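You operate a simulated robot arm through the tools that you are given. There is no shell and no other tool. Be economical: measure what you need, move in short steps, check, and stop when the job is done.

You run a simulated robot arm. Do the job below in one go: nothing can be reset, and whatever is moved stays where it is left.

TASK
Stand the soap cup on the drying mat, pour about 40 ml of soap into it and cover it.
Fine: pour from the green handle jug and put it back; lay the white cup lid on the rinse grid meanwhile; the fittings stay. Set down upright: soap cup, green handle jug.

The check looks at the end state, three seconds after you hand in, the way a careful person would. Anything else that was tipped, shoved, dropped, spilled or broken makes it a failure. Lids that push on must go on centred and level and be pressed home; caps that screw on are set level and turned clockwise until they are tight.

THE ROBOT
A 7-joint arm with a two-finger parallel gripper, fixed in place. Base frame: the origin is at the foot of the arm, x ahead of it, y to its left, z up; the work surface is at about z = 0.85. Units: m, degrees, N and s.
With the tool pointing down near the work surface it reaches from about 0.22 to 0.74 m from the base axis. Its first joint turns from -166.0 to 166.0 degrees. Payload 1.57 kg.
The TCP is the grasp point between the finger pads, 0.03 m short of the fingertips. In the tool frame z runs along the fingers and y along their closing line. Largest opening 0.11 m; finger width 0.024, thickness 0.012; the body of the gripper, 0.048 by 0.112 m, starts 0.078 m behind the TCP.
Orientation is told as [roll, pitch, yaw] about the base's x, y, z axes, in that order, counted from this pose: with the fingers straight down and closing along the base's y, the tool's x points along the base's -x, its y along +y and its z along -z.

THE INTERFACE
- The arm moves only by the tool send_rows. Its argument "rows" is a list of rows, each an object of numbers (a shift or turn left out is 0, a gripper value left out holds the last): "rx", "ry", "rz": the turn, a rotation vector about the tool's x, y, z in units of 4 degrees (1.0 is 4 degrees); "dx", "dy", "dz": the shift along the tool's x, y, z in units of 30 mm (1.0 is 30 mm); "hand": the opening, from 0 (shut) to 1 (fully open). In form: [{"rx": .., "ry": .., "rz": .., "dx": .., "dy": .., "dz": .., "hand": ..}, ...]. A call has 1 to 12 rows; each row shifts and turns the commanded pose from where the row before left it, along the tool's axes as they then stand. A call with a number of a shift or a turn outside -1 to 1 is refused whole. Rows are played at 5 a second. More than 0.05 m and 8.6 degrees between two rows, or a gripper value outside its range, and nothing of the call is played. A pose out of reach is approached as far as the arm can. The call stops where the force on the tool passes 40 N (or 10 N more than at its start, if that is more) or the arm is blocked; 0.2 s more then pass. Each finger travels about 0.045 m/s and halts on what it meets, pressing with about 37 N; the grip force reading is that of the motor and also rises with nothing between the fingers. The clock runs only during rows and for 0.2 s after the last one: add rows that do not move to give the fingers time. The reply holds the time, the measured pose of the TCP, the force on the tool along the base axes, the opening and the grip force, in the units named above and with some noise, with the torque about the TCP (base axes, N m) and any sound that the robot's microphone picked up, and new pictures: "show" is both (left out), scene, wrist or none.
- Cameras (640 x 400 px; columns grow to the right, rows downward): "scene" is fixed at [0.0508, 0.6506, 1.5931]; the picture's right is [-0.39, -0.92, 0.00], its down [-0.82, 0.34, -0.46] and it looks along [0.43, -0.18, -0.89] (base axes); focal length 313 px, centre (320, 200). "wrist" rides on the gripper at [0.07, 0.016, -0.141] in the tool frame; the picture's right is [-0.23, 0.97, 0.00], its down [-0.86, -0.20, -0.48] and it looks along [-0.47, -0.11, 0.88] (tool axes); focal length 222 px, centre (320, 200).
- move_column(by): slides the trunk up (or, below 0, down) by that many m; the arm rides with it, the base frame stays. It gives what a move gives, with no picture.
- pixel_to_xyz(camera, pixels): for up to 12 pixels [column, row] of the newest picture of that camera ("zoom" is the newest enlarged one), the place [x, y, z] in the base frame of the surface seen there, good to about 0.002 m. The clock stands still meanwhile.
- zoom(camera, box): a new picture of the part [left, top, right, bottom] of that camera's present view, enlarged. The clock stands still meanwhile.
- job_done(): hands the job in; it is judged then, once.

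Work in short steps. Measure before you move; look again where a grasp or a placing could have gone wrong, and mend it. You have 80 turns and 200 pictures in all, those below and enlarged ones among them. Open the gripper and draw the arm clear of the work before you hand the job in, unless the task says otherwise; then end with one line.

The tools are called as a command line: name --argument value ..., lists and objects as JSON in quotes. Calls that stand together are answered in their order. send_rows: Moves the arm, as the interface text tells. Its arguments: {"type":"object","properties":{"rows":{"type":"array","items":{"type":"object","properties":{"rx":{"type":"number"},"ry":{"type":"number"},"rz":{"type":"number"},"dx":{"type":"number"},"dy":{"type":"number"},"dz":{"type":"number"},"hand":{"type":"number"}}}},"show":{"type":"string","enum":["both","scene","wrist","none"]}},"required":["rows"]} The other tools are called the same way: move_column (by) slides the trunk up or down; pixel_to_xyz (camera, pixels) gives the place of the surface under pixels of a picture; zoom (camera, box) takes an enlarged picture of a part of a camera's view; job_done () hands the job in.

At the start:

```text
clock: 0.0
tool_pos: [0.344, 0.3519, 1.2069]
tcp_rot: [0.0, 0.0, 0.0]
force: [0.0, 0.0, -0.2]
ft_torque: [-0.03, 0.0, -0.01]
width: 0.1102
grasp_force: 0.0
trunk travel left (down, up): [-0.525, 0.065]
```

scene: 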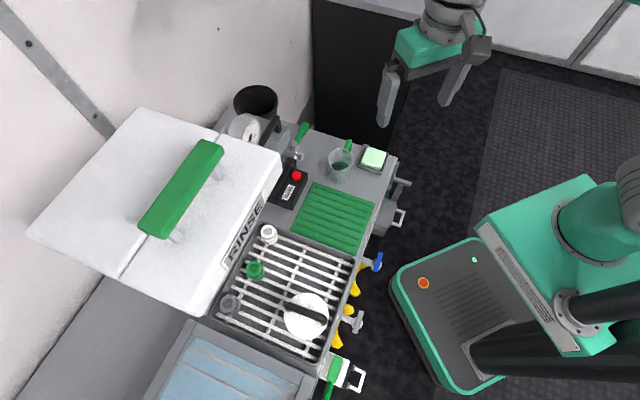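
wrist: 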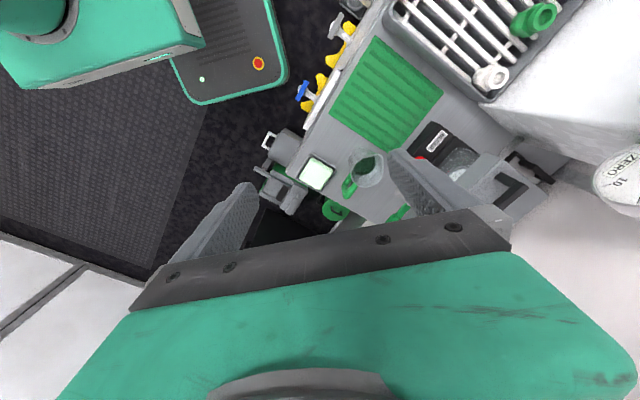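

The scene shows a green mat at about (333,218), a glass-like jug at (340,163), and a rinse grid with several things on it. I'll zoom in to identify the objects.

zoom --camera "scene" --box '[220, 80, 420, 205]'

zoom --camera "scene" --box '[190, 205, 400, 400]'

zoom --camera "wrist" --box '[240, 80, 560, 280]'

```text
3.20 times, centred on (320, 142) of scene
```

zoom: 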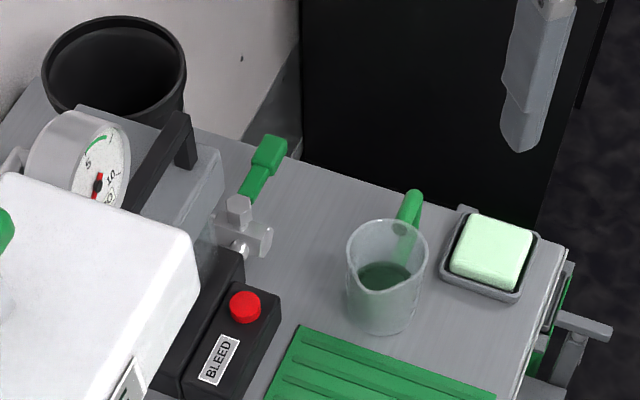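

```text
2.05 times, centred on (295, 302) of scene
```

zoom: 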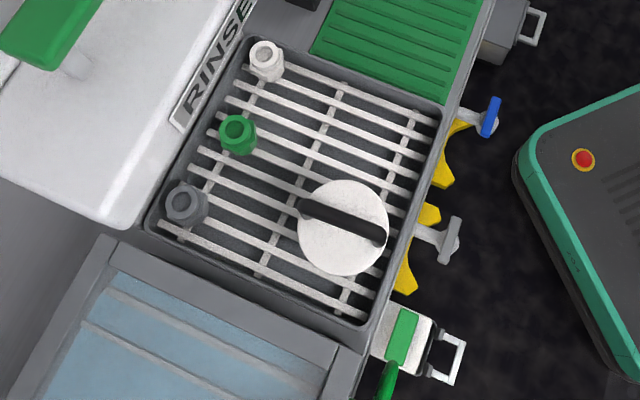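

```text
2.00 times, centred on (400, 180) of wrist
```

zoom: 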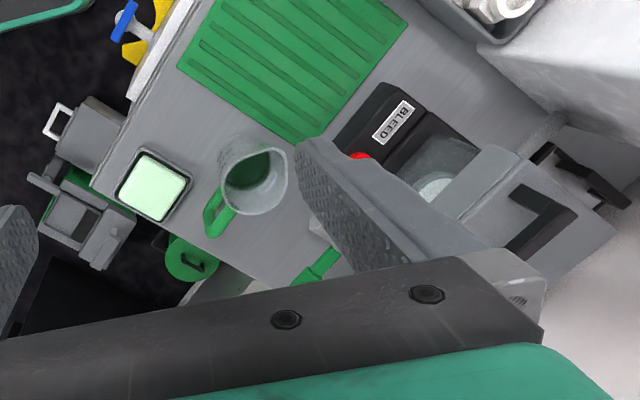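

I'll measure the white disc with the black bar, the jug, the mat, the grid and other points.

pixel_to_xyz --camera "scene" --pixels '[[290, 310], [305, 335], [320, 298], [304, 312], [314, 185], [373, 205], [294, 235], [352, 252], [330, 218], [276, 345], [330, 265], [270, 290]]'

pixel_to_xyz --camera "scene" --pixels '[[348, 144], [346, 150], [328, 160], [353, 157], [340, 151], [341, 170], [340, 182], [360, 140], [372, 160], [303, 130], [296, 175], [268, 230]]'

pixel_to_xyz --camera "wrist" --pixels '[[335, 210], [329, 208], [345, 215], [458, 165], [350, 188], [366, 170], [318, 172]]'

```text
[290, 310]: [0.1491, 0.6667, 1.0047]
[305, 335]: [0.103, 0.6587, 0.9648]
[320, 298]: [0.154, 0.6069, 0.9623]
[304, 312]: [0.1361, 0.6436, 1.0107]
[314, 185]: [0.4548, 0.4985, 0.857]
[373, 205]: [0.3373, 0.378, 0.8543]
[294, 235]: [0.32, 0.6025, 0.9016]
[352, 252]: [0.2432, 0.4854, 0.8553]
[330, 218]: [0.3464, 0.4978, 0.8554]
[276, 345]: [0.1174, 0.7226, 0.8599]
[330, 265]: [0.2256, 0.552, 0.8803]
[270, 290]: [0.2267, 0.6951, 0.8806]
```

```text
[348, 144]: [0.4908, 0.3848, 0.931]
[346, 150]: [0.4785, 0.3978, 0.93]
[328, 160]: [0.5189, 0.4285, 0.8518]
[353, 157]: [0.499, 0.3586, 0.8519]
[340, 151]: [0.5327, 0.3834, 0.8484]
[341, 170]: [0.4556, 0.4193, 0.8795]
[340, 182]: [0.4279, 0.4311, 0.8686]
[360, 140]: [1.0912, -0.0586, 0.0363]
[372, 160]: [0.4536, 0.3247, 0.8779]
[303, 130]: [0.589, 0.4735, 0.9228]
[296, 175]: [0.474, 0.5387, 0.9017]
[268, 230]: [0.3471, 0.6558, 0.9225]
```

```text
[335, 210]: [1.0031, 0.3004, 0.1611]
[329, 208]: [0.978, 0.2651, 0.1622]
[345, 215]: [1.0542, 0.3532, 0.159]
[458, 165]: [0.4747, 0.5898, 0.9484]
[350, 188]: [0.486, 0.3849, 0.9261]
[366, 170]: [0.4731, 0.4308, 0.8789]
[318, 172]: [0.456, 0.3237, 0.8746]
```

The white disc at (306,316) sits about 8 cm above the grid, so it is the lid on the soap cup. I'll zoom in and measure it in detail.

zoom --camera "scene" --box '[256, 270, 352, 366]'

pixel_to_xyz --camera "scene" --pixels '[[287, 306], [320, 322], [287, 328], [325, 308], [308, 293], [303, 338], [210, 310], [250, 260], [280, 160], [254, 268], [229, 302], [180, 190]]'

```text
4.17 times, centred on (304, 318) of scene
```

zoom: 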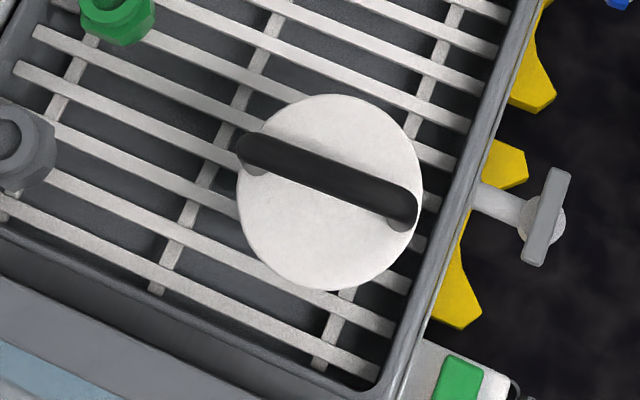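

```text
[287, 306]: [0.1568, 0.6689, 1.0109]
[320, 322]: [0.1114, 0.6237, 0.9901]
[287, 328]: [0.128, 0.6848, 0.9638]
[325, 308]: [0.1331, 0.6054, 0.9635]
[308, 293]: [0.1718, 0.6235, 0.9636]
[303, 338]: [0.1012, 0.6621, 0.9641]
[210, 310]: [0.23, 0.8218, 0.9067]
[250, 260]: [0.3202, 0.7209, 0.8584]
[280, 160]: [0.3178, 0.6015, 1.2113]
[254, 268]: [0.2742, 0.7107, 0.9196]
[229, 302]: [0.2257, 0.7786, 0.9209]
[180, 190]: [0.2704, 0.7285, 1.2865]
```

The lid's centre is about (0.134, 0.644) and its bar lies at roughly 45°. I'll measure the bar, and the white hood's edges because it looks to be at z≈1.2.

pixel_to_xyz --camera "zoom" --pixels '[[244, 150], [410, 205], [320, 165], [325, 178], [315, 192], [245, 200], [418, 195], [330, 98], [330, 287], [400, 218]]'

pixel_to_xyz --camera "scene" --pixels '[[278, 155], [240, 235], [215, 285], [197, 312], [276, 178], [212, 295], [140, 110], [40, 230], [268, 270], [300, 270], [290, 290], [262, 305]]'

```text
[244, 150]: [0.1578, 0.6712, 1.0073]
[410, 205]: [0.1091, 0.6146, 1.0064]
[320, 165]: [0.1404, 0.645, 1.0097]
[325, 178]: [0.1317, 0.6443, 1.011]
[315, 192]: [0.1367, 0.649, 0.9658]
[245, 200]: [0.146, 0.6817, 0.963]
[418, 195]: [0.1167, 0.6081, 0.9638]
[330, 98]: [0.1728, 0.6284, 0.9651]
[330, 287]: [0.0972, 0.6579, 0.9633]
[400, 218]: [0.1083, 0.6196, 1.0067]
```

```text
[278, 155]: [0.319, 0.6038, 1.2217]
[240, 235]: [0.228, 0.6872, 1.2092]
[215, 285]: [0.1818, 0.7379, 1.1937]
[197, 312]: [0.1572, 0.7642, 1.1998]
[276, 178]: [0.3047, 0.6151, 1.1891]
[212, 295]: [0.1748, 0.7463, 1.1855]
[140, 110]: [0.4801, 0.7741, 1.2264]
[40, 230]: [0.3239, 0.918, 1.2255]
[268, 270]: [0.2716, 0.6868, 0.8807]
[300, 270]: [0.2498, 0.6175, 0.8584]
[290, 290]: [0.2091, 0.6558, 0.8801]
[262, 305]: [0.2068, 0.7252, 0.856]
```

The hood's front edge runs from (0.319,0.604) to (0.157,0.764) at z≈1.2, about 10 cm beyond the lid. I'll turn the tool to yaw ≈48° to straddle the bar.

send_rows --rows '[{"rz": -1}, {"rz": -1}, {"rz": -1}, {"rz": -1}, {"rz": -1}, {"rz": -1}, {"rz": -1}, {"rz": -1}, {"rz": -1}, {"rz": -1}, {"rz": -1}, {"rz": -1}]' --show "both"

```text
clock: 2.6
tool_pos: [0.345, 0.3515, 1.208]
tcp_rot: [0.1, 0.0, 48.0]
force: [0.3, -0.1, 0.8]
ft_torque: [-0.01, 0.04, 0.01]
width: 0.1101
grasp_force: 0.0
trunk travel left (down, up): [-0.525, 0.065]
```

scene: 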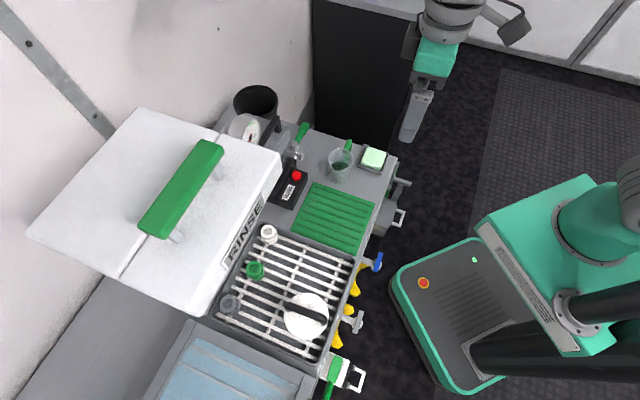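
wrist: 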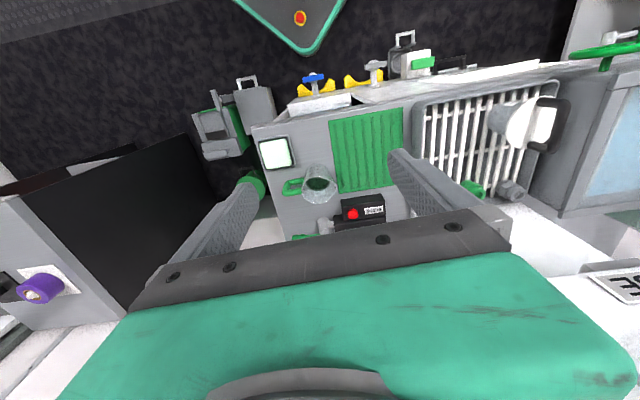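

The turn is done (yaw 48°). Now I'll shift parallel to the hood edge to above the lid.

send_rows --rows '[{"dy": 0.98, "dx": -0.21}, {"dy": 0.98, "dx": -0.21}, {"dy": 0.98, "dx": -0.21}, {"dy": 0.98, "dx": -0.21}, {"dy": 0.98, "dx": -0.21}, {"dy": 0.98, "dx": -0.21}, {"dy": 0.98, "dx": -0.21}, {"dy": 0.98, "dx": -0.21}, {"dy": 0.98, "dx": -0.21}, {"dy": 0.98, "dx": -0.21}, {"dy": 0.98, "dx": -0.21}, {"dy": 0.98, "dx": -0.21}]' --show "both"

```text
clock: 5.2
tool_pos: [0.137, 0.6076, 1.1893]
tcp_rot: [0.1, 0.0, 48.0]
force: [0.0, -1.1, 0.2]
ft_torque: [0.03, -0.01, -0.01]
width: 0.1101
grasp_force: 0.1
out of reach, approached as far as the arm can: row 11, 12
trunk travel left (down, up): [-0.525, 0.065]
```

scene: 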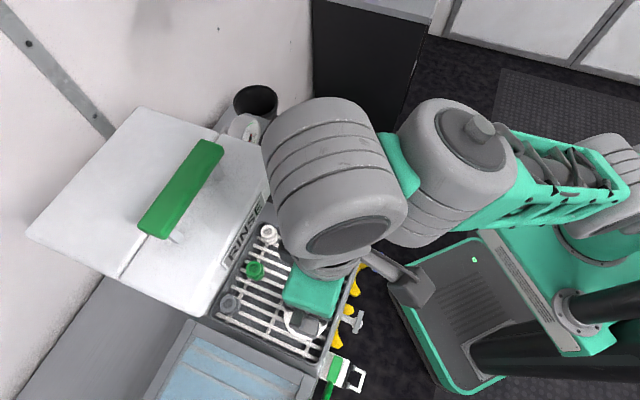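
wrist: 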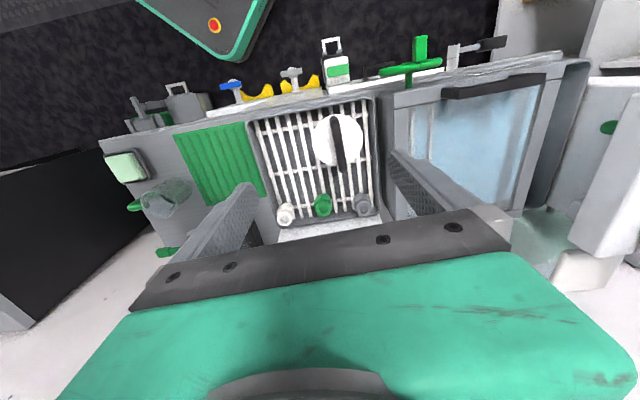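

The reach is limited at this height (now at y=0.6076). I'll descend 6 cm, which should extend the reach, then read the pose.

send_rows --rows '[{"dz": 1}, {"dz": 1}, {}]' --show "wrist"

```text
clock: 6.0
tool_pos: [0.1355, 0.6084, 1.13]
tcp_rot: [0.1, 0.0, 48.0]
force: [0.5, 0.1, 0.7]
ft_torque: [0.03, 0.03, 0.01]
width: 0.1097
grasp_force: 0.0
trunk travel left (down, up): [-0.525, 0.065]
```

wrist: 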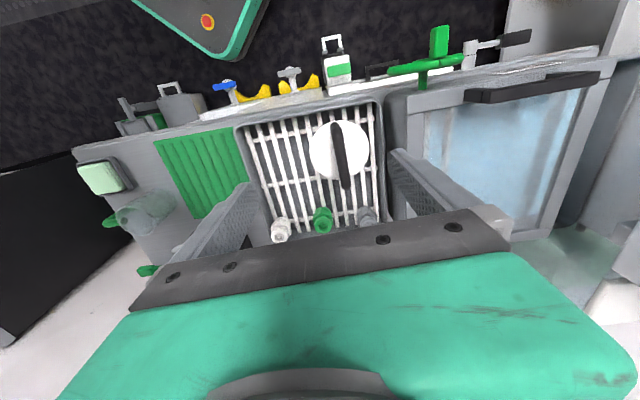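

Here the lid's bar is at about (341,150) in the wrist picture. I'll measure its line and centre again from here.

pixel_to_xyz --camera "wrist" --pixels '[[337, 126], [341, 150], [345, 180], [336, 150], [346, 150], [313, 148], [369, 148], [325, 122], [354, 172], [310, 180], [300, 160], [270, 160]]'

zoom --camera "wrist" --box '[240, 90, 400, 190]'

```text
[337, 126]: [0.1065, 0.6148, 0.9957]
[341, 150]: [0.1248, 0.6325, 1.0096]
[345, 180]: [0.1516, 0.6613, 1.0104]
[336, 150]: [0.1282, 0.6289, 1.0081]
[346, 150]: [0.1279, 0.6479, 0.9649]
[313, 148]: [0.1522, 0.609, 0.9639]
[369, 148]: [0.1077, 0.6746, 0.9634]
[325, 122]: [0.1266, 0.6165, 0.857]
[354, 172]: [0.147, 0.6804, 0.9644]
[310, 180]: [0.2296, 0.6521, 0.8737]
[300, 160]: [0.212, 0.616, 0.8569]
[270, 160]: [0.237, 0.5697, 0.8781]
```

```text
4.00 times, centred on (320, 140) of wrist
```

zoom: 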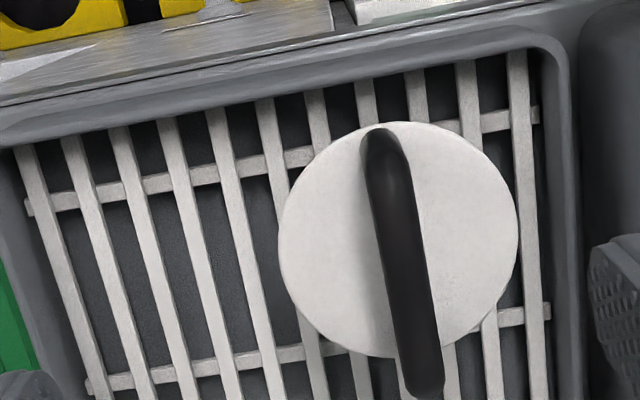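

The bar centre is at about (0.133,0.642), top 1.011, angle ≈47°. I'll shift over it and descend to TCP z≈1.03 first.

send_rows --rows '[{"dx": -0.39, "dy": 0.4, "dz": 0.5}, {"dx": -0.39, "dy": 0.4, "dz": 0.8}, {"dz": 1.0}, {"dz": 1.0}, {}]' --show "wrist"

```text
clock: 7.2
tool_pos: [0.134, 0.6427, 1.0288]
tcp_rot: [-0.1, 0.0, 48.0]
force: [0.1, 0.3, 0.3]
ft_torque: [0.01, -0.02, 0.01]
width: 0.1101
grasp_force: 0.0
trunk travel left (down, up): [-0.525, 0.065]
```

wrist: 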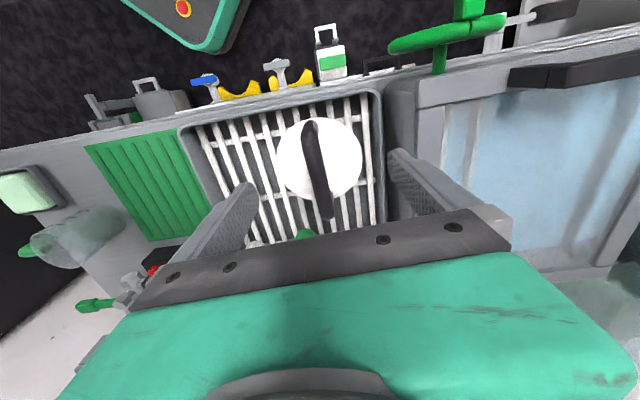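

The tool sits centred over the bar. I'll descend to z≈1.003, with fingertips above the lid's top at 0.964, and close.

send_rows --rows '[{"dz": 0.87}, {"hand": 0.0}, {"hand": 0.0}, {}, {}, {}, {}]' --show "both"

```text
clock: 8.8
tool_pos: [0.1343, 0.643, 1.0047]
tcp_rot: [0.0, -0.1, 48.0]
force: [-0.6, -0.7, 0.1]
ft_torque: [0.01, 0.01, -0.01]
width: 0.013
grasp_force: 16.2
trunk travel left (down, up): [-0.525, 0.065]
```

scene: 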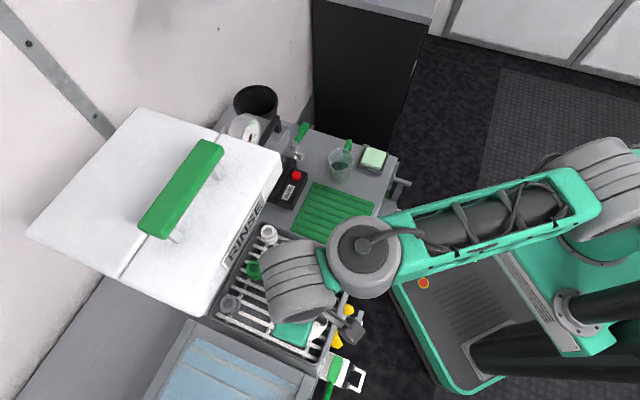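
wrist: 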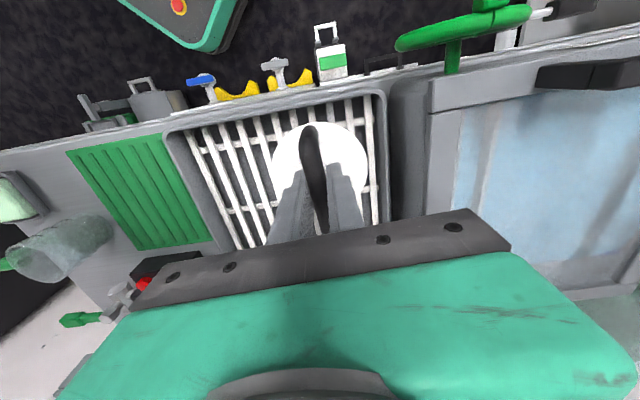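

The bar is gripped (width 0.013). I'll lift slowly and watch the force to learn whether it is a push-on or screw lid.

send_rows --rows '[{"dz": -0.1}, {"dz": -0.1}, {"dz": -0.1}, {"dz": -0.1}, {}]' --show "wrist"

```text
clock: 10.0
tool_pos: [0.1348, 0.642, 1.0165]
tcp_rot: [0.0, -0.1, 48.0]
force: [-0.2, 0.0, -1.1]
ft_torque: [-0.02, 0.02, -0.02]
width: 0.0126
grasp_force: 29.7
trunk travel left (down, up): [-0.525, 0.065]
```

wrist: 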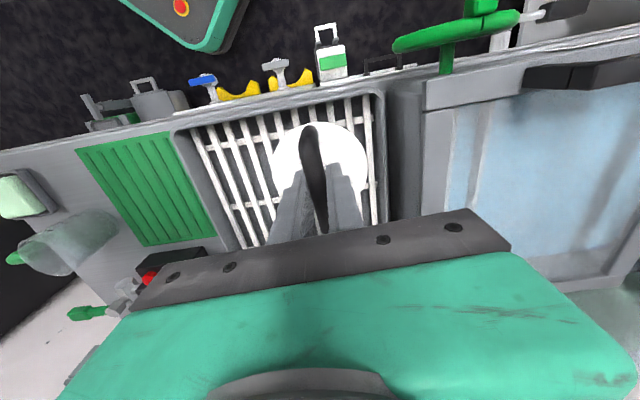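

The load is about 1 N, so either the lid or the whole cup came up. I'll lift a further 5 cm and look.

send_rows --rows '[{"dz": -0.6}, {"dz": -0.6}, {"dz": -0.6}, {}]' --show "both"

zoom --camera "wrist" --box '[200, 80, 440, 230]'

zoom --camera "scene" --box '[256, 270, 352, 366]'

```text
clock: 11.0
tool_pos: [0.135, 0.6406, 1.0705]
tcp_rot: [-0.1, 0.0, 48.0]
force: [-0.2, 0.0, -1.3]
ft_torque: [-0.04, 0.01, -0.01]
width: 0.0126
grasp_force: 29.3
trunk travel left (down, up): [-0.525, 0.065]
```

scene: 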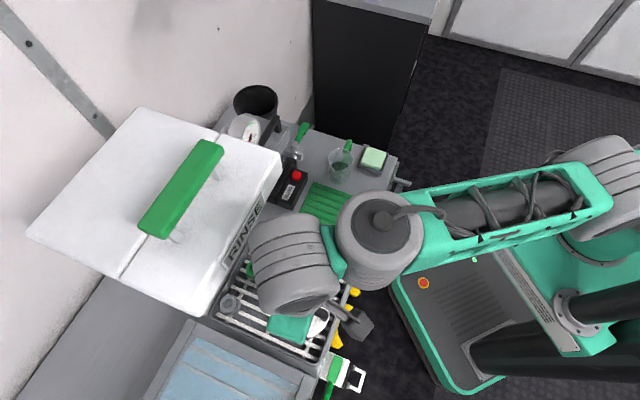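
wrist: 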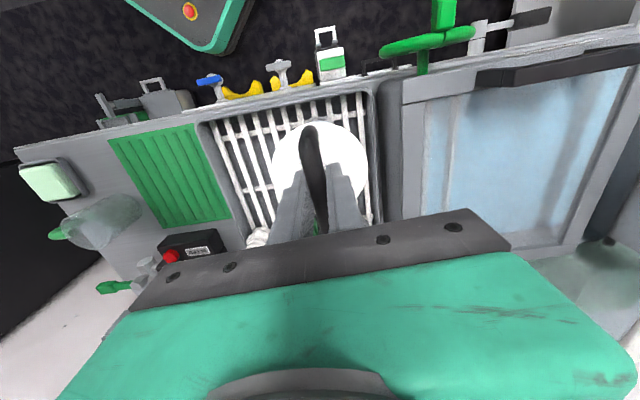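

```text
2.67 times, centred on (320, 155) of wrist
```

zoom: 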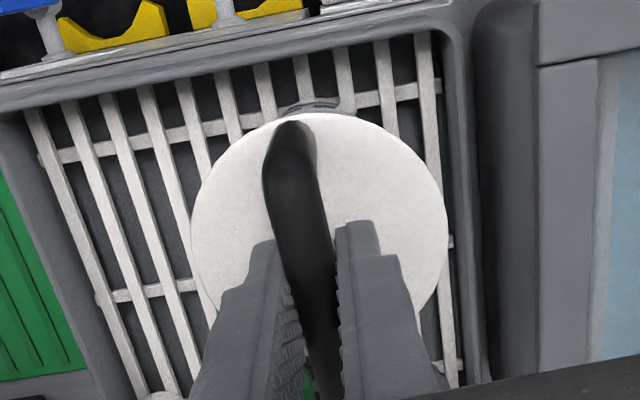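

```text
4.17 times, centred on (304, 318) of scene
```

zoom: 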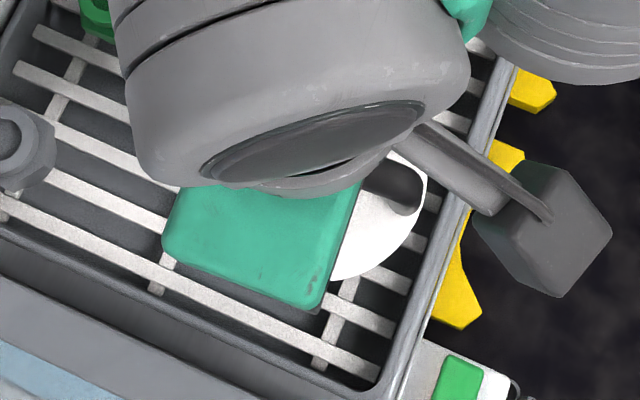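

The cup's rim shows behind the lid at zoom (310,103), so the cup stayed on the grid and only the lid came up. I'll measure the free area of the grid for the lid.

pixel_to_xyz --camera "wrist" --pixels '[[212, 125], [228, 160], [247, 220], [236, 120], [358, 98], [236, 189], [201, 123], [258, 236], [362, 210], [270, 200]]'

pixel_to_xyz --camera "scene" --pixels '[[352, 262], [345, 272], [343, 264], [325, 259], [340, 295], [331, 282], [310, 254], [326, 350]]'

```text
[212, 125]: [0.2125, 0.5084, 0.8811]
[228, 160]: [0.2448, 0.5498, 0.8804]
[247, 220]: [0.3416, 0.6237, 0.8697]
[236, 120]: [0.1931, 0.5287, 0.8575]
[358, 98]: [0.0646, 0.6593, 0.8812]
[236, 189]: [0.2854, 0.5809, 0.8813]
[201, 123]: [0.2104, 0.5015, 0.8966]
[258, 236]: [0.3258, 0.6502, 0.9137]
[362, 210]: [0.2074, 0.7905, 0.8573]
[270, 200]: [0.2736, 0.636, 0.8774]
```

```text
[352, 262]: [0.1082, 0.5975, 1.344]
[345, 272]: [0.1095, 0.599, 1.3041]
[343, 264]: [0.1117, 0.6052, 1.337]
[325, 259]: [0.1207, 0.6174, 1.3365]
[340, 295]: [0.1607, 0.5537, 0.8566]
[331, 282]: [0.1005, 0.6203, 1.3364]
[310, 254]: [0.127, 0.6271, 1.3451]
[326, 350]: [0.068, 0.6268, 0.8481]
```

The free grid runs from the mat-side bar near (0.2125,0.508) to past the cup. I'll take the lid to about (0.214,0.575), keeping my distance from the hood.

send_rows --rows '[{"dy": -0.857, "dx": -0.035}, {"dy": -0.857, "dx": -0.035}, {"dy": -0.857, "dx": -0.035}, {"dy": -0.857, "dx": -0.035}, {"dz": 0.5}, {"dz": 0.8}, {"dz": 0.8}, {"dz": 0.8}, {"dz": 0.8}, {}]' --show "both"

zoom --camera "wrist" --box '[240, 80, 480, 230]'

```text
clock: 13.2
tool_pos: [0.2123, 0.5762, 0.9593]
tcp_rot: [0.0, 0.0, 48.0]
force: [0.4, 0.4, -0.1]
ft_torque: [0.0, 0.01, -0.02]
width: 0.0126
grasp_force: 29.6
trunk travel left (down, up): [-0.525, 0.065]
```

scene: 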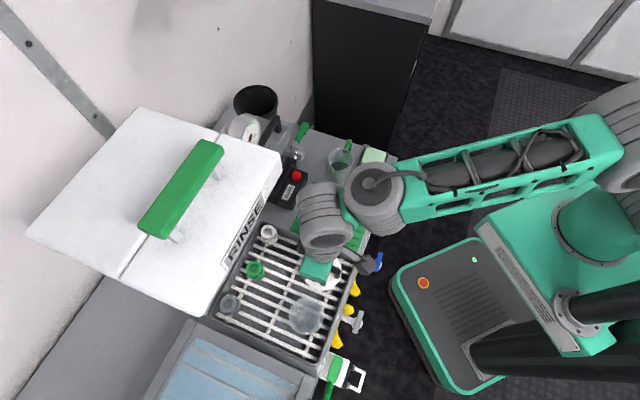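
wrist: 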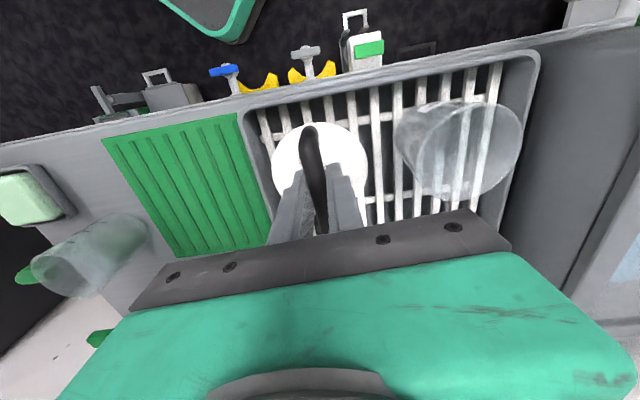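

```text
2.67 times, centred on (360, 155) of wrist
```

zoom: 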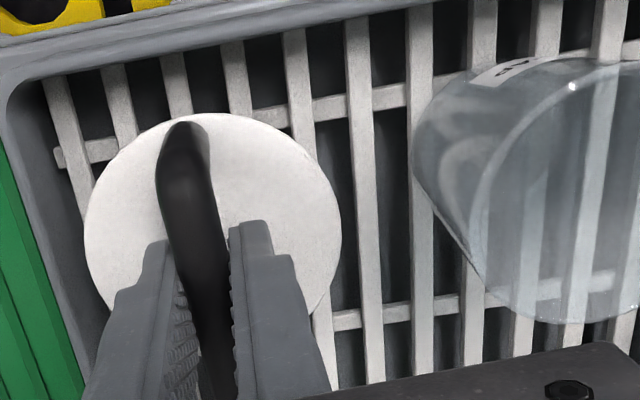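

The clear cup stands alone at wrist (465,150). The lid hangs over the grid inside the frame, so I'll lower it in small steps until contact.

send_rows --rows '[{"dz": 0.2}, {"dz": 0.2}, {"dz": 0.1}, {}]' --show "none"

```text
clock: 14.2
tool_pos: [0.2126, 0.5767, 0.9455]
tcp_rot: [0.0, 0.0, 48.0]
force: [-0.1, -0.3, -0.9]
ft_torque: [0.0, -0.03, 0.03]
width: 0.0126
grasp_force: 29.6
trunk travel left (down, up): [-0.525, 0.065]
```

No contact yet (−0.9 N is just the lid's weight), so I continue in smaller steps.

send_rows --rows '[{"dz": 0.1}, {"dz": 0.1}, {}]' --show "none"

send_rows --rows '[{"dz": 0.07}, {}]' --show "wrist"

```text
clock: 15.0
tool_pos: [0.2134, 0.5761, 0.9391]
tcp_rot: [0.0, 0.1, 48.1]
force: [0.3, -0.3, 2.9]
ft_torque: [0.0, 0.04, 0.0]
width: 0.0128
grasp_force: 29.9
trunk travel left (down, up): [-0.525, 0.065]
```

```text
clock: 15.6
tool_pos: [0.2126, 0.576, 0.9384]
tcp_rot: [0.1, -0.1, 48.0]
force: [-0.3, -1.2, 15.8]
ft_torque: [-0.25, 0.19, -0.01]
width: 0.0126
grasp_force: 30.2
trunk travel left (down, up): [-0.525, 0.065]
```

wrist: 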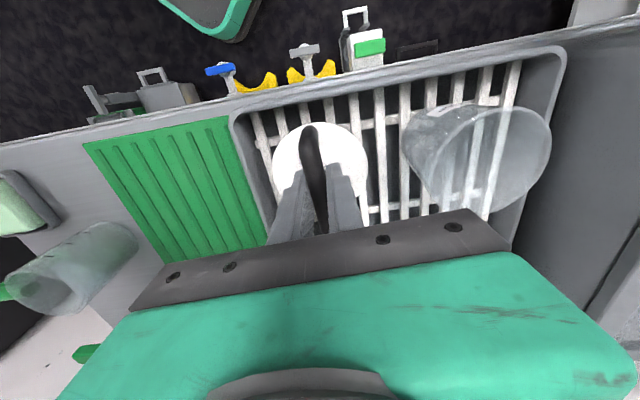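

Contact at TCP z≈0.939 and the lid rests on the grid. I'll ease the pressure off, open a little and rise.

send_rows --rows '[{"dz": -0.1}, {"hand": 0.4}, {"hand": 0.4}, {}, {"dz": -0.8}, {"dz": -1}, {"dz": -1}, {"dz": -0.7}, {}]' --show "both"

```text
clock: 17.6
tool_pos: [0.2124, 0.5756, 1.044]
tcp_rot: [0.0, 0.0, 48.0]
force: [-1.2, 0.3, -0.3]
ft_torque: [-0.04, -0.01, 0.01]
width: 0.044
grasp_force: 0.0
trunk travel left (down, up): [-0.525, 0.065]
```

scene: 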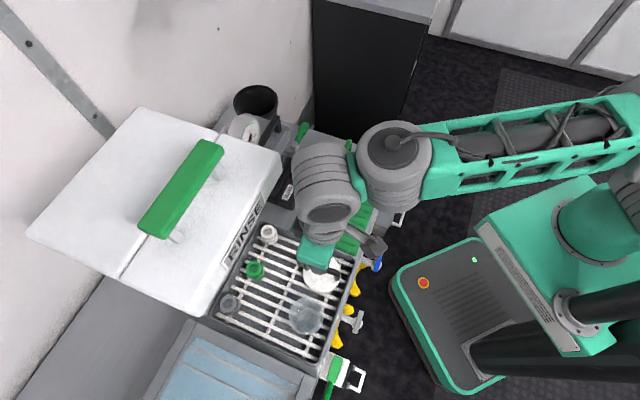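
wrist: 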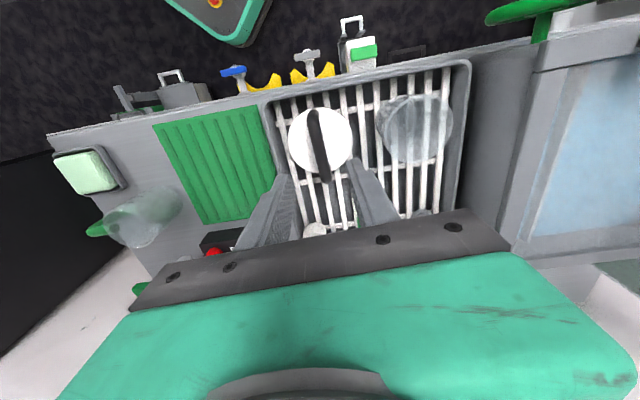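

The lid lies flat inside the grid. I'll zoom in on the cup and measure its rim.

zoom --camera "scene" --box '[272, 285, 336, 345]'

zoom --camera "wrist" --box '[270, 70, 478, 200]'

pixel_to_xyz --camera "wrist" --pixels '[[289, 139], [350, 140], [320, 170], [316, 108], [378, 125], [452, 125], [415, 166], [415, 130], [420, 98], [385, 150], [445, 150]]'

pixel_to_xyz --camera "scene" --pixels '[[290, 315], [324, 315], [306, 297], [304, 333], [306, 316], [293, 303], [320, 304], [318, 328], [293, 328]]'

```text
6.67 times, centred on (304, 315) of scene
```

zoom: 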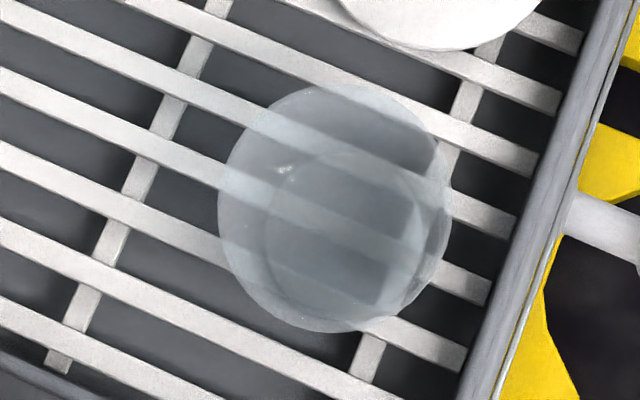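

```text
3.08 times, centred on (374, 135) of wrist
```

zoom: 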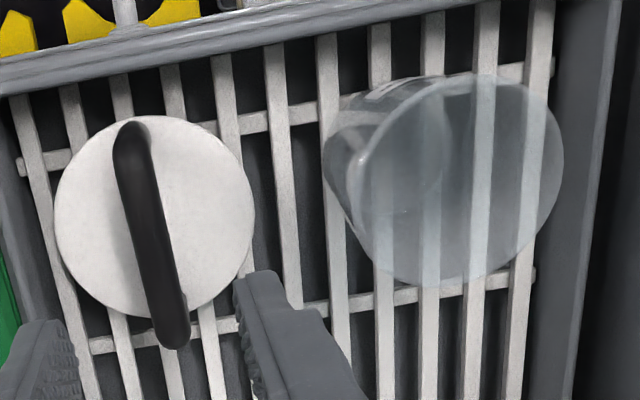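

```text
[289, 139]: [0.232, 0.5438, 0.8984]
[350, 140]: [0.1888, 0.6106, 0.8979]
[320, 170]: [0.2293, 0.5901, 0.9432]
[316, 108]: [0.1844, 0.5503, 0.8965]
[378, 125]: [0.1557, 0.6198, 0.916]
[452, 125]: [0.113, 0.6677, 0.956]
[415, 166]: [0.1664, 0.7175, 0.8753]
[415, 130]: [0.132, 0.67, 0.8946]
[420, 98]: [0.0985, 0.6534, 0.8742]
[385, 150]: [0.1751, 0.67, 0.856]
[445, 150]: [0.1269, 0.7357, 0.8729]
```

```text
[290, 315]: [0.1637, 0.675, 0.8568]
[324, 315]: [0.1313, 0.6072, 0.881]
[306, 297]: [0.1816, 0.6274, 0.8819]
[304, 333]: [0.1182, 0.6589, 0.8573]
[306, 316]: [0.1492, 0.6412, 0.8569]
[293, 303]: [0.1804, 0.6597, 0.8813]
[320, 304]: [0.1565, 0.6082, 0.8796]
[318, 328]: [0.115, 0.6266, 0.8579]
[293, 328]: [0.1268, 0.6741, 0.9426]
```

The cup has no handle, its rim is about 7 cm across at z≈0.955, and its centre is about (0.134,0.643). I'll open the gripper, move over it and stop above the rim.

send_rows --rows '[{"dy": 0.862, "dx": 0.02, "hand": 1}, {"dy": 0.862, "dx": 0.02}, {"dy": 0.862, "dx": 0.02}, {"dy": 0.862, "dx": 0.02}, {"dz": 0.8}, {}, {}]' --show "wrist"

zoom --camera "wrist" --box '[200, 80, 440, 230]'

```text
clock: 19.2
tool_pos: [0.1349, 0.6443, 1.02]
tcp_rot: [0.0, 0.1, 48.0]
force: [-0.7, 0.4, -0.3]
ft_torque: [0.0, 0.0, 0.0]
width: 0.1102
grasp_force: 0.0
trunk travel left (down, up): [-0.525, 0.065]
```

wrist: 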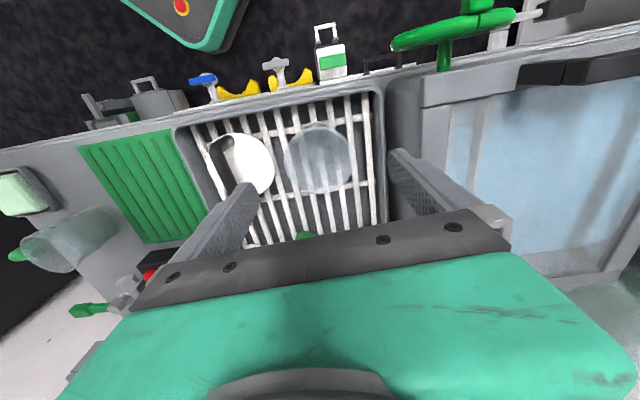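

```text
2.67 times, centred on (320, 155) of wrist
```

zoom: 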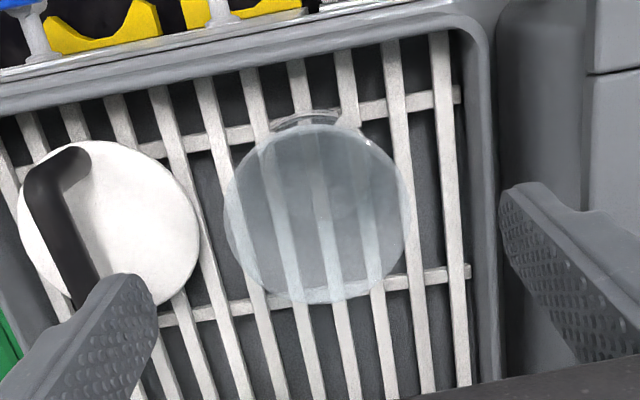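

The cup centre in the wrist view (319,161) matches the tool axis to within a few mm. I'll narrow the opening to ~0.095 to stay clear of the lid, descend to z≈0.932 and close.

send_rows --rows '[{"hand": 0.86}, {"dz": 0.9}, {"dz": 1.0}, {"dz": 1.0}, {}]' --show "wrist"

send_rows --rows '[{"hand": 0.4}, {}, {}, {}, {}]' --show "both"

```text
clock: 20.4
tool_pos: [0.134, 0.6431, 0.9326]
tcp_rot: [0.1, 0.0, 48.0]
force: [0.3, -0.4, -0.6]
ft_torque: [-0.03, 0.0, 0.02]
width: 0.0942
grasp_force: 0.0
trunk travel left (down, up): [-0.525, 0.065]
```

wrist: 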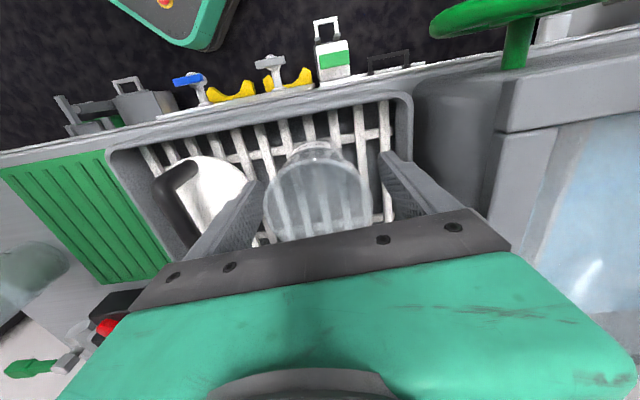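

```text
clock: 21.6
tool_pos: [0.1356, 0.6425, 0.9325]
tcp_rot: [0.1, 0.0, 48.1]
force: [0.9, -0.5, 0.2]
ft_torque: [0.02, 0.01, 0.0]
width: 0.0664
grasp_force: 37.1
trunk travel left (down, up): [-0.525, 0.065]
```

scene: 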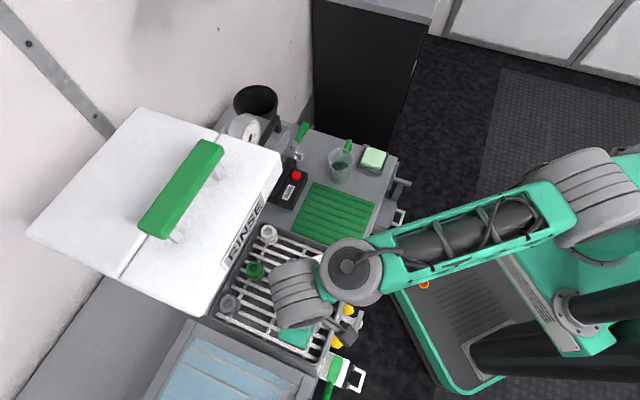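
wrist: 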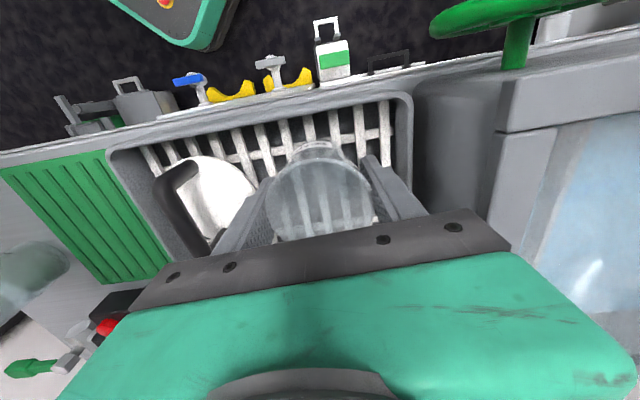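

The cup is held (width 0.0664). I'll lift it 10 cm and carry it toward the mat parallel to the hood edge.

send_rows --rows '[{"dz": -0.3}, {"dz": -1}, {"dz": -1}, {"dz": -1}, {"dy": -0.9}, {"dy": -0.9}, {"dy": -0.9}, {"dy": -0.9}, {"dy": -0.9}, {"dy": -0.9}, {"dy": -0.9}, {"dy": -0.9}]' --show "scene"

send_rows --rows '[{"dy": -0.9}, {"dy": -0.9, "dx": -0.3}, {"dx": -0.33}, {"dz": 0.5}, {}]' --show "both"

```text
clock: 24.2
tool_pos: [0.296, 0.4987, 1.0313]
tcp_rot: [0.0, 0.0, 48.1]
force: [0.5, 0.0, 0.0]
ft_torque: [0.05, -0.01, 0.02]
width: 0.0664
grasp_force: 37.0
trunk travel left (down, up): [-0.525, 0.065]
```

scene: 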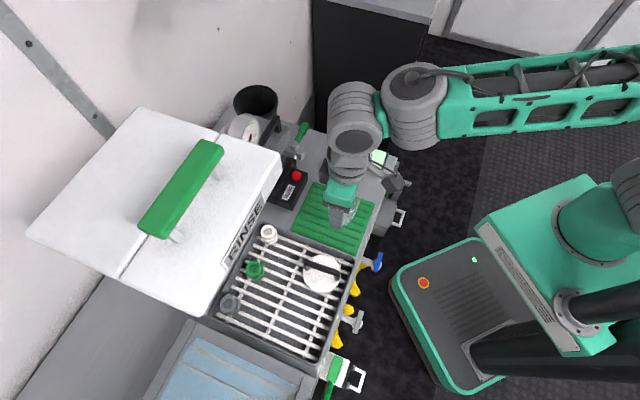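

```text
clock: 25.4
tool_pos: [0.3474, 0.4777, 1.0159]
tcp_rot: [0.0, 0.0, 48.0]
force: [0.0, -0.4, -0.8]
ft_torque: [0.01, 0.0, -0.02]
width: 0.0664
grasp_force: 37.1
trunk travel left (down, up): [-0.525, 0.065]
```

scene: 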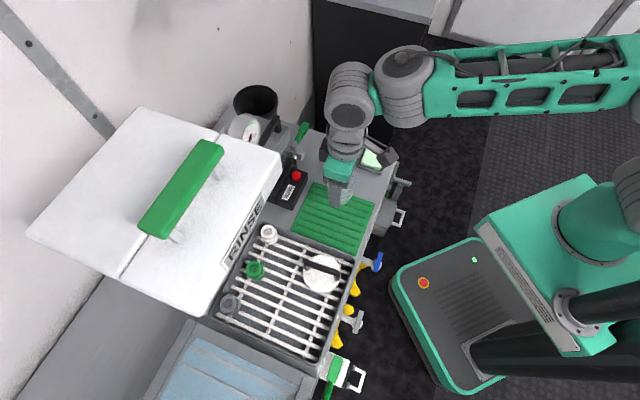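
wrist: 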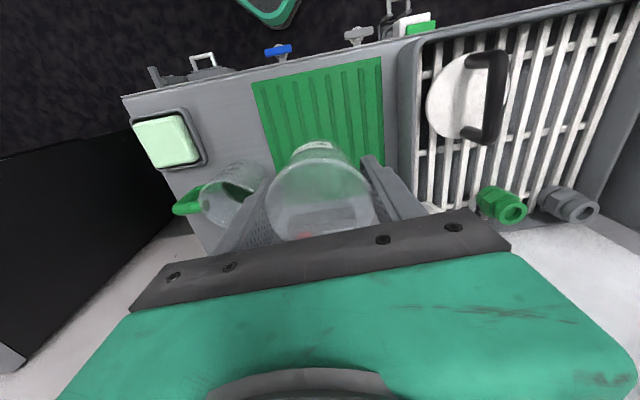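

The jug's handle points away along +q, so its spout faces the mat. I'll measure the mat corners and jug before setting the cup down.

pixel_to_xyz --camera "wrist" --pixels '[[256, 85], [380, 62], [383, 140], [274, 165], [178, 208], [190, 198], [230, 190], [222, 222], [240, 165], [186, 213]]'

zoom --camera "wrist" --box '[150, 130, 410, 260]'

```text
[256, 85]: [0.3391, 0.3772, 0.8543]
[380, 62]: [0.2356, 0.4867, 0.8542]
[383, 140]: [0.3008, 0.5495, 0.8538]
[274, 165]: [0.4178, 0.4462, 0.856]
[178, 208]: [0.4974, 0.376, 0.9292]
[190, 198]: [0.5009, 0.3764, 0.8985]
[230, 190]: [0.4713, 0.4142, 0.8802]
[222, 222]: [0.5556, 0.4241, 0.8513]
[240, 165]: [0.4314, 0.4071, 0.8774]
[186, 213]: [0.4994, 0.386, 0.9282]
```

```text
2.46 times, centred on (280, 195) of wrist
```

zoom: 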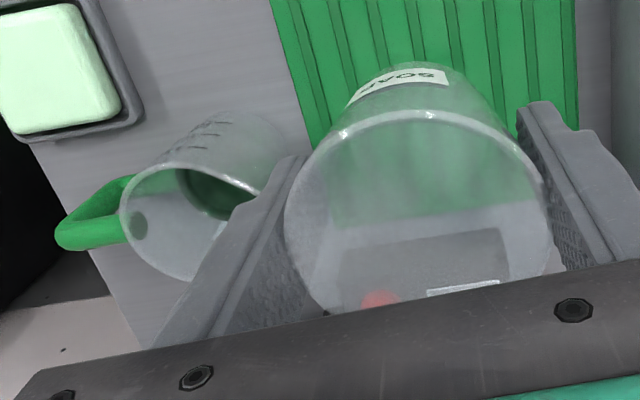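

The mat spans q −0.027…−0.178, so the cup at q≈−0.09 is well inside. I'll lower it to just above the mat, then feel for contact.

send_rows --rows '[{"dz": 1}, {"dz": 1}, {"dz": 1}, {"dz": 0.4}, {"dz": 0.1}, {}]' --show "none"

send_rows --rows '[{"dz": 0.07}, {}]' --show "none"

```text
clock: 26.8
tool_pos: [0.3462, 0.4762, 0.9123]
tcp_rot: [0.1, 0.0, 48.0]
force: [0.4, 0.1, -0.2]
ft_torque: [-0.01, -0.02, -0.02]
width: 0.0663
grasp_force: 37.3
trunk travel left (down, up): [-0.525, 0.065]
```

```text
clock: 27.4
tool_pos: [0.3468, 0.4775, 0.9095]
tcp_rot: [0.0, -0.1, 48.0]
force: [-0.2, -0.3, -0.5]
ft_torque: [-0.02, 0.03, -0.03]
width: 0.0663
grasp_force: 36.9
trunk travel left (down, up): [-0.525, 0.065]
```

Still no contact at z=0.9095, so I continue down in 1–2 mm steps.

send_rows --rows '[{"dz": 0.06}, {}]' --show "none"

send_rows --rows '[{"dz": 0.04}, {}]' --show "none"

```text
clock: 28.0
tool_pos: [0.348, 0.4777, 0.9076]
tcp_rot: [0.0, -0.1, 47.9]
force: [0.0, -0.6, -0.5]
ft_torque: [0.02, -0.02, 0.01]
width: 0.0664
grasp_force: 37.2
trunk travel left (down, up): [-0.525, 0.065]
```

```text
clock: 28.6
tool_pos: [0.348, 0.4767, 0.9069]
tcp_rot: [-0.1, 0.0, 48.0]
force: [-0.4, 0.6, 0.0]
ft_torque: [-0.01, 0.0, 0.0]
width: 0.0662
grasp_force: 36.6
trunk travel left (down, up): [-0.525, 0.065]
```

send_rows --rows '[{"dz": 0.05}, {}]' --show "none"

```text
clock: 29.2
tool_pos: [0.3485, 0.4779, 0.9058]
tcp_rot: [0.0, -0.1, 48.0]
force: [0.4, -0.5, 1.6]
ft_torque: [0.0, -0.01, -0.01]
width: 0.0666
grasp_force: 36.9
trunk travel left (down, up): [-0.525, 0.065]
```

Contact is felt (+1.6 N at z=0.906). I'll release, rise straight up and move toward the jug to look at it.

send_rows --rows '[{"hand": 0.88}, {}, {}, {"dz": -0.5}, {"dz": -1}, {"dz": -1}, {"dz": -1}, {"dz": -1}, {"dz": -1}, {}]' --show "both"

zoom --camera "wrist" --box '[140, 80, 400, 240]'

zoom --camera "scene" --box '[290, 120, 410, 220]'

```text
clock: 31.4
tool_pos: [0.3485, 0.4792, 1.0701]
tcp_rot: [0.0, 0.0, 47.9]
force: [0.0, -0.4, -0.9]
ft_torque: [-0.03, 0.0, 0.05]
width: 0.0967
grasp_force: 0.0
trunk travel left (down, up): [-0.525, 0.065]
```

scene: 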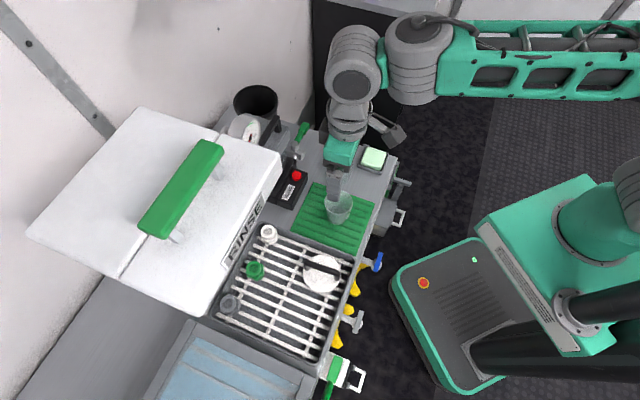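
wrist: 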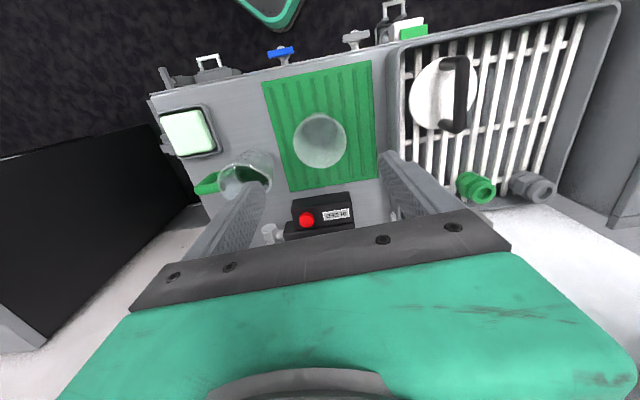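

```text
2.46 times, centred on (270, 160) of wrist
```

zoom: 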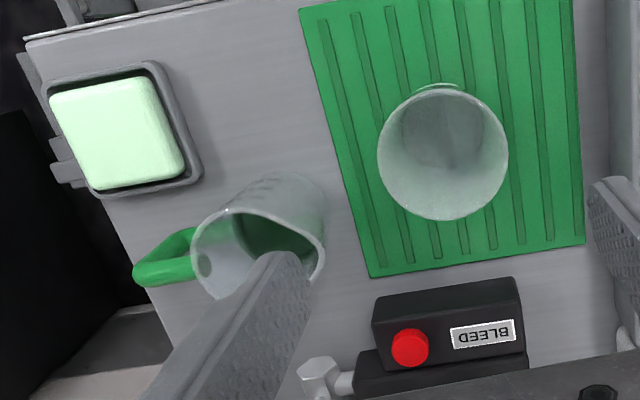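

```text
4.00 times, centred on (350, 170) of scene
```

zoom: 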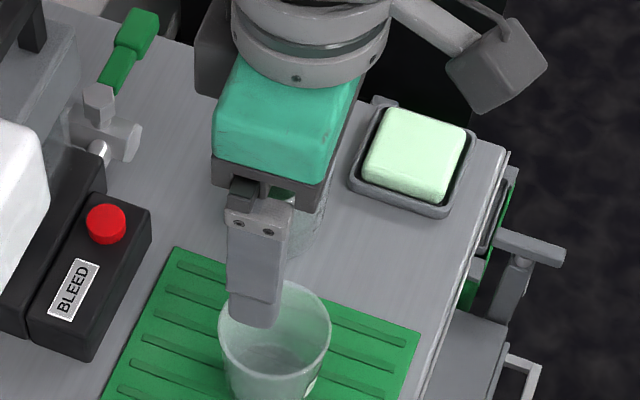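

The cup stands upright on the mat at about (0.348,0.478). The jug's handle points to +q and its centre is near (0.45,0.42). I'll turn to yaw ≈ −40° so the fingers straddle the jug body across the spout–handle line.

send_rows --rows '[{"rz": 1, "dz": -0.3}, {"rz": 1}, {"rz": 1}, {"rz": 1}, {"rz": 1}, {"rz": 1}, {"rz": 1}, {"rz": 1}, {"rz": 1}, {"rz": 1}, {"rz": 1}, {"rz": 1}]' --show "none"

send_rows --rows '[{"rz": 1}, {"rz": 1}, {"rz": 1}, {"rz": 1}, {"rz": 1}, {"rz": 1}, {"rz": 1}, {"rz": 1}, {"rz": 1}, {"rz": 0.5}, {"hand": 1}, {}]' --show "both"

zoom --camera "wrist" --box '[200, 40, 440, 190]'

```text
clock: 34.0
tool_pos: [0.3479, 0.4775, 1.0795]
tcp_rot: [0.0, 0.1, -0.1]
force: [-1.0, 0.6, 0.3]
ft_torque: [-0.02, -0.01, 0.01]
width: 0.0966
grasp_force: 0.1
trunk travel left (down, up): [-0.525, 0.065]
```

```text
clock: 36.6
tool_pos: [0.3486, 0.4769, 1.0797]
tcp_rot: [-0.1, 0.0, -38.0]
force: [0.6, 0.0, -0.1]
ft_torque: [0.01, 0.01, 0.01]
width: 0.1101
grasp_force: 0.0
trunk travel left (down, up): [-0.525, 0.065]
```

scene: 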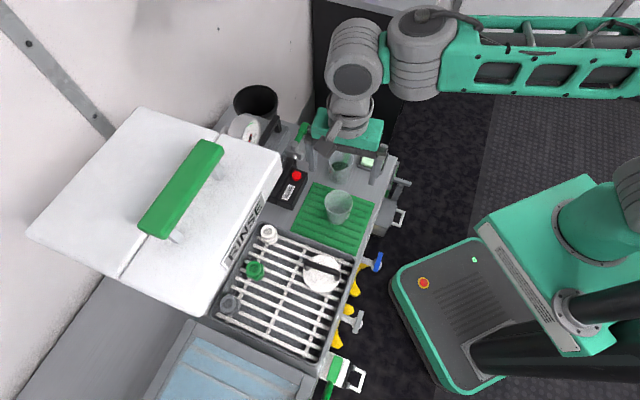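
wrist: 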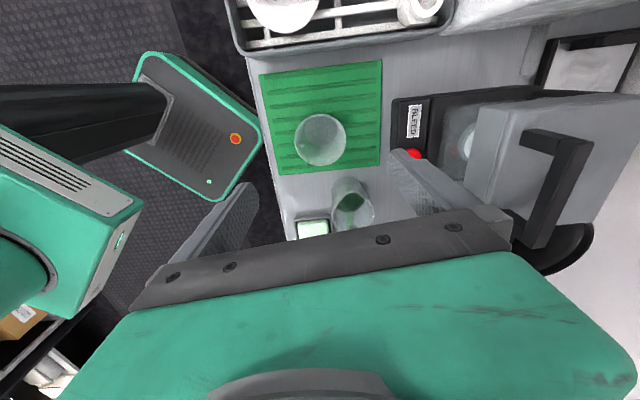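

```text
2.67 times, centred on (320, 115) of wrist
```

zoom: 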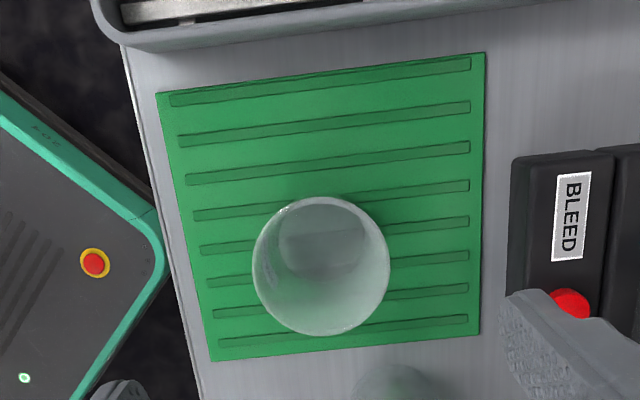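

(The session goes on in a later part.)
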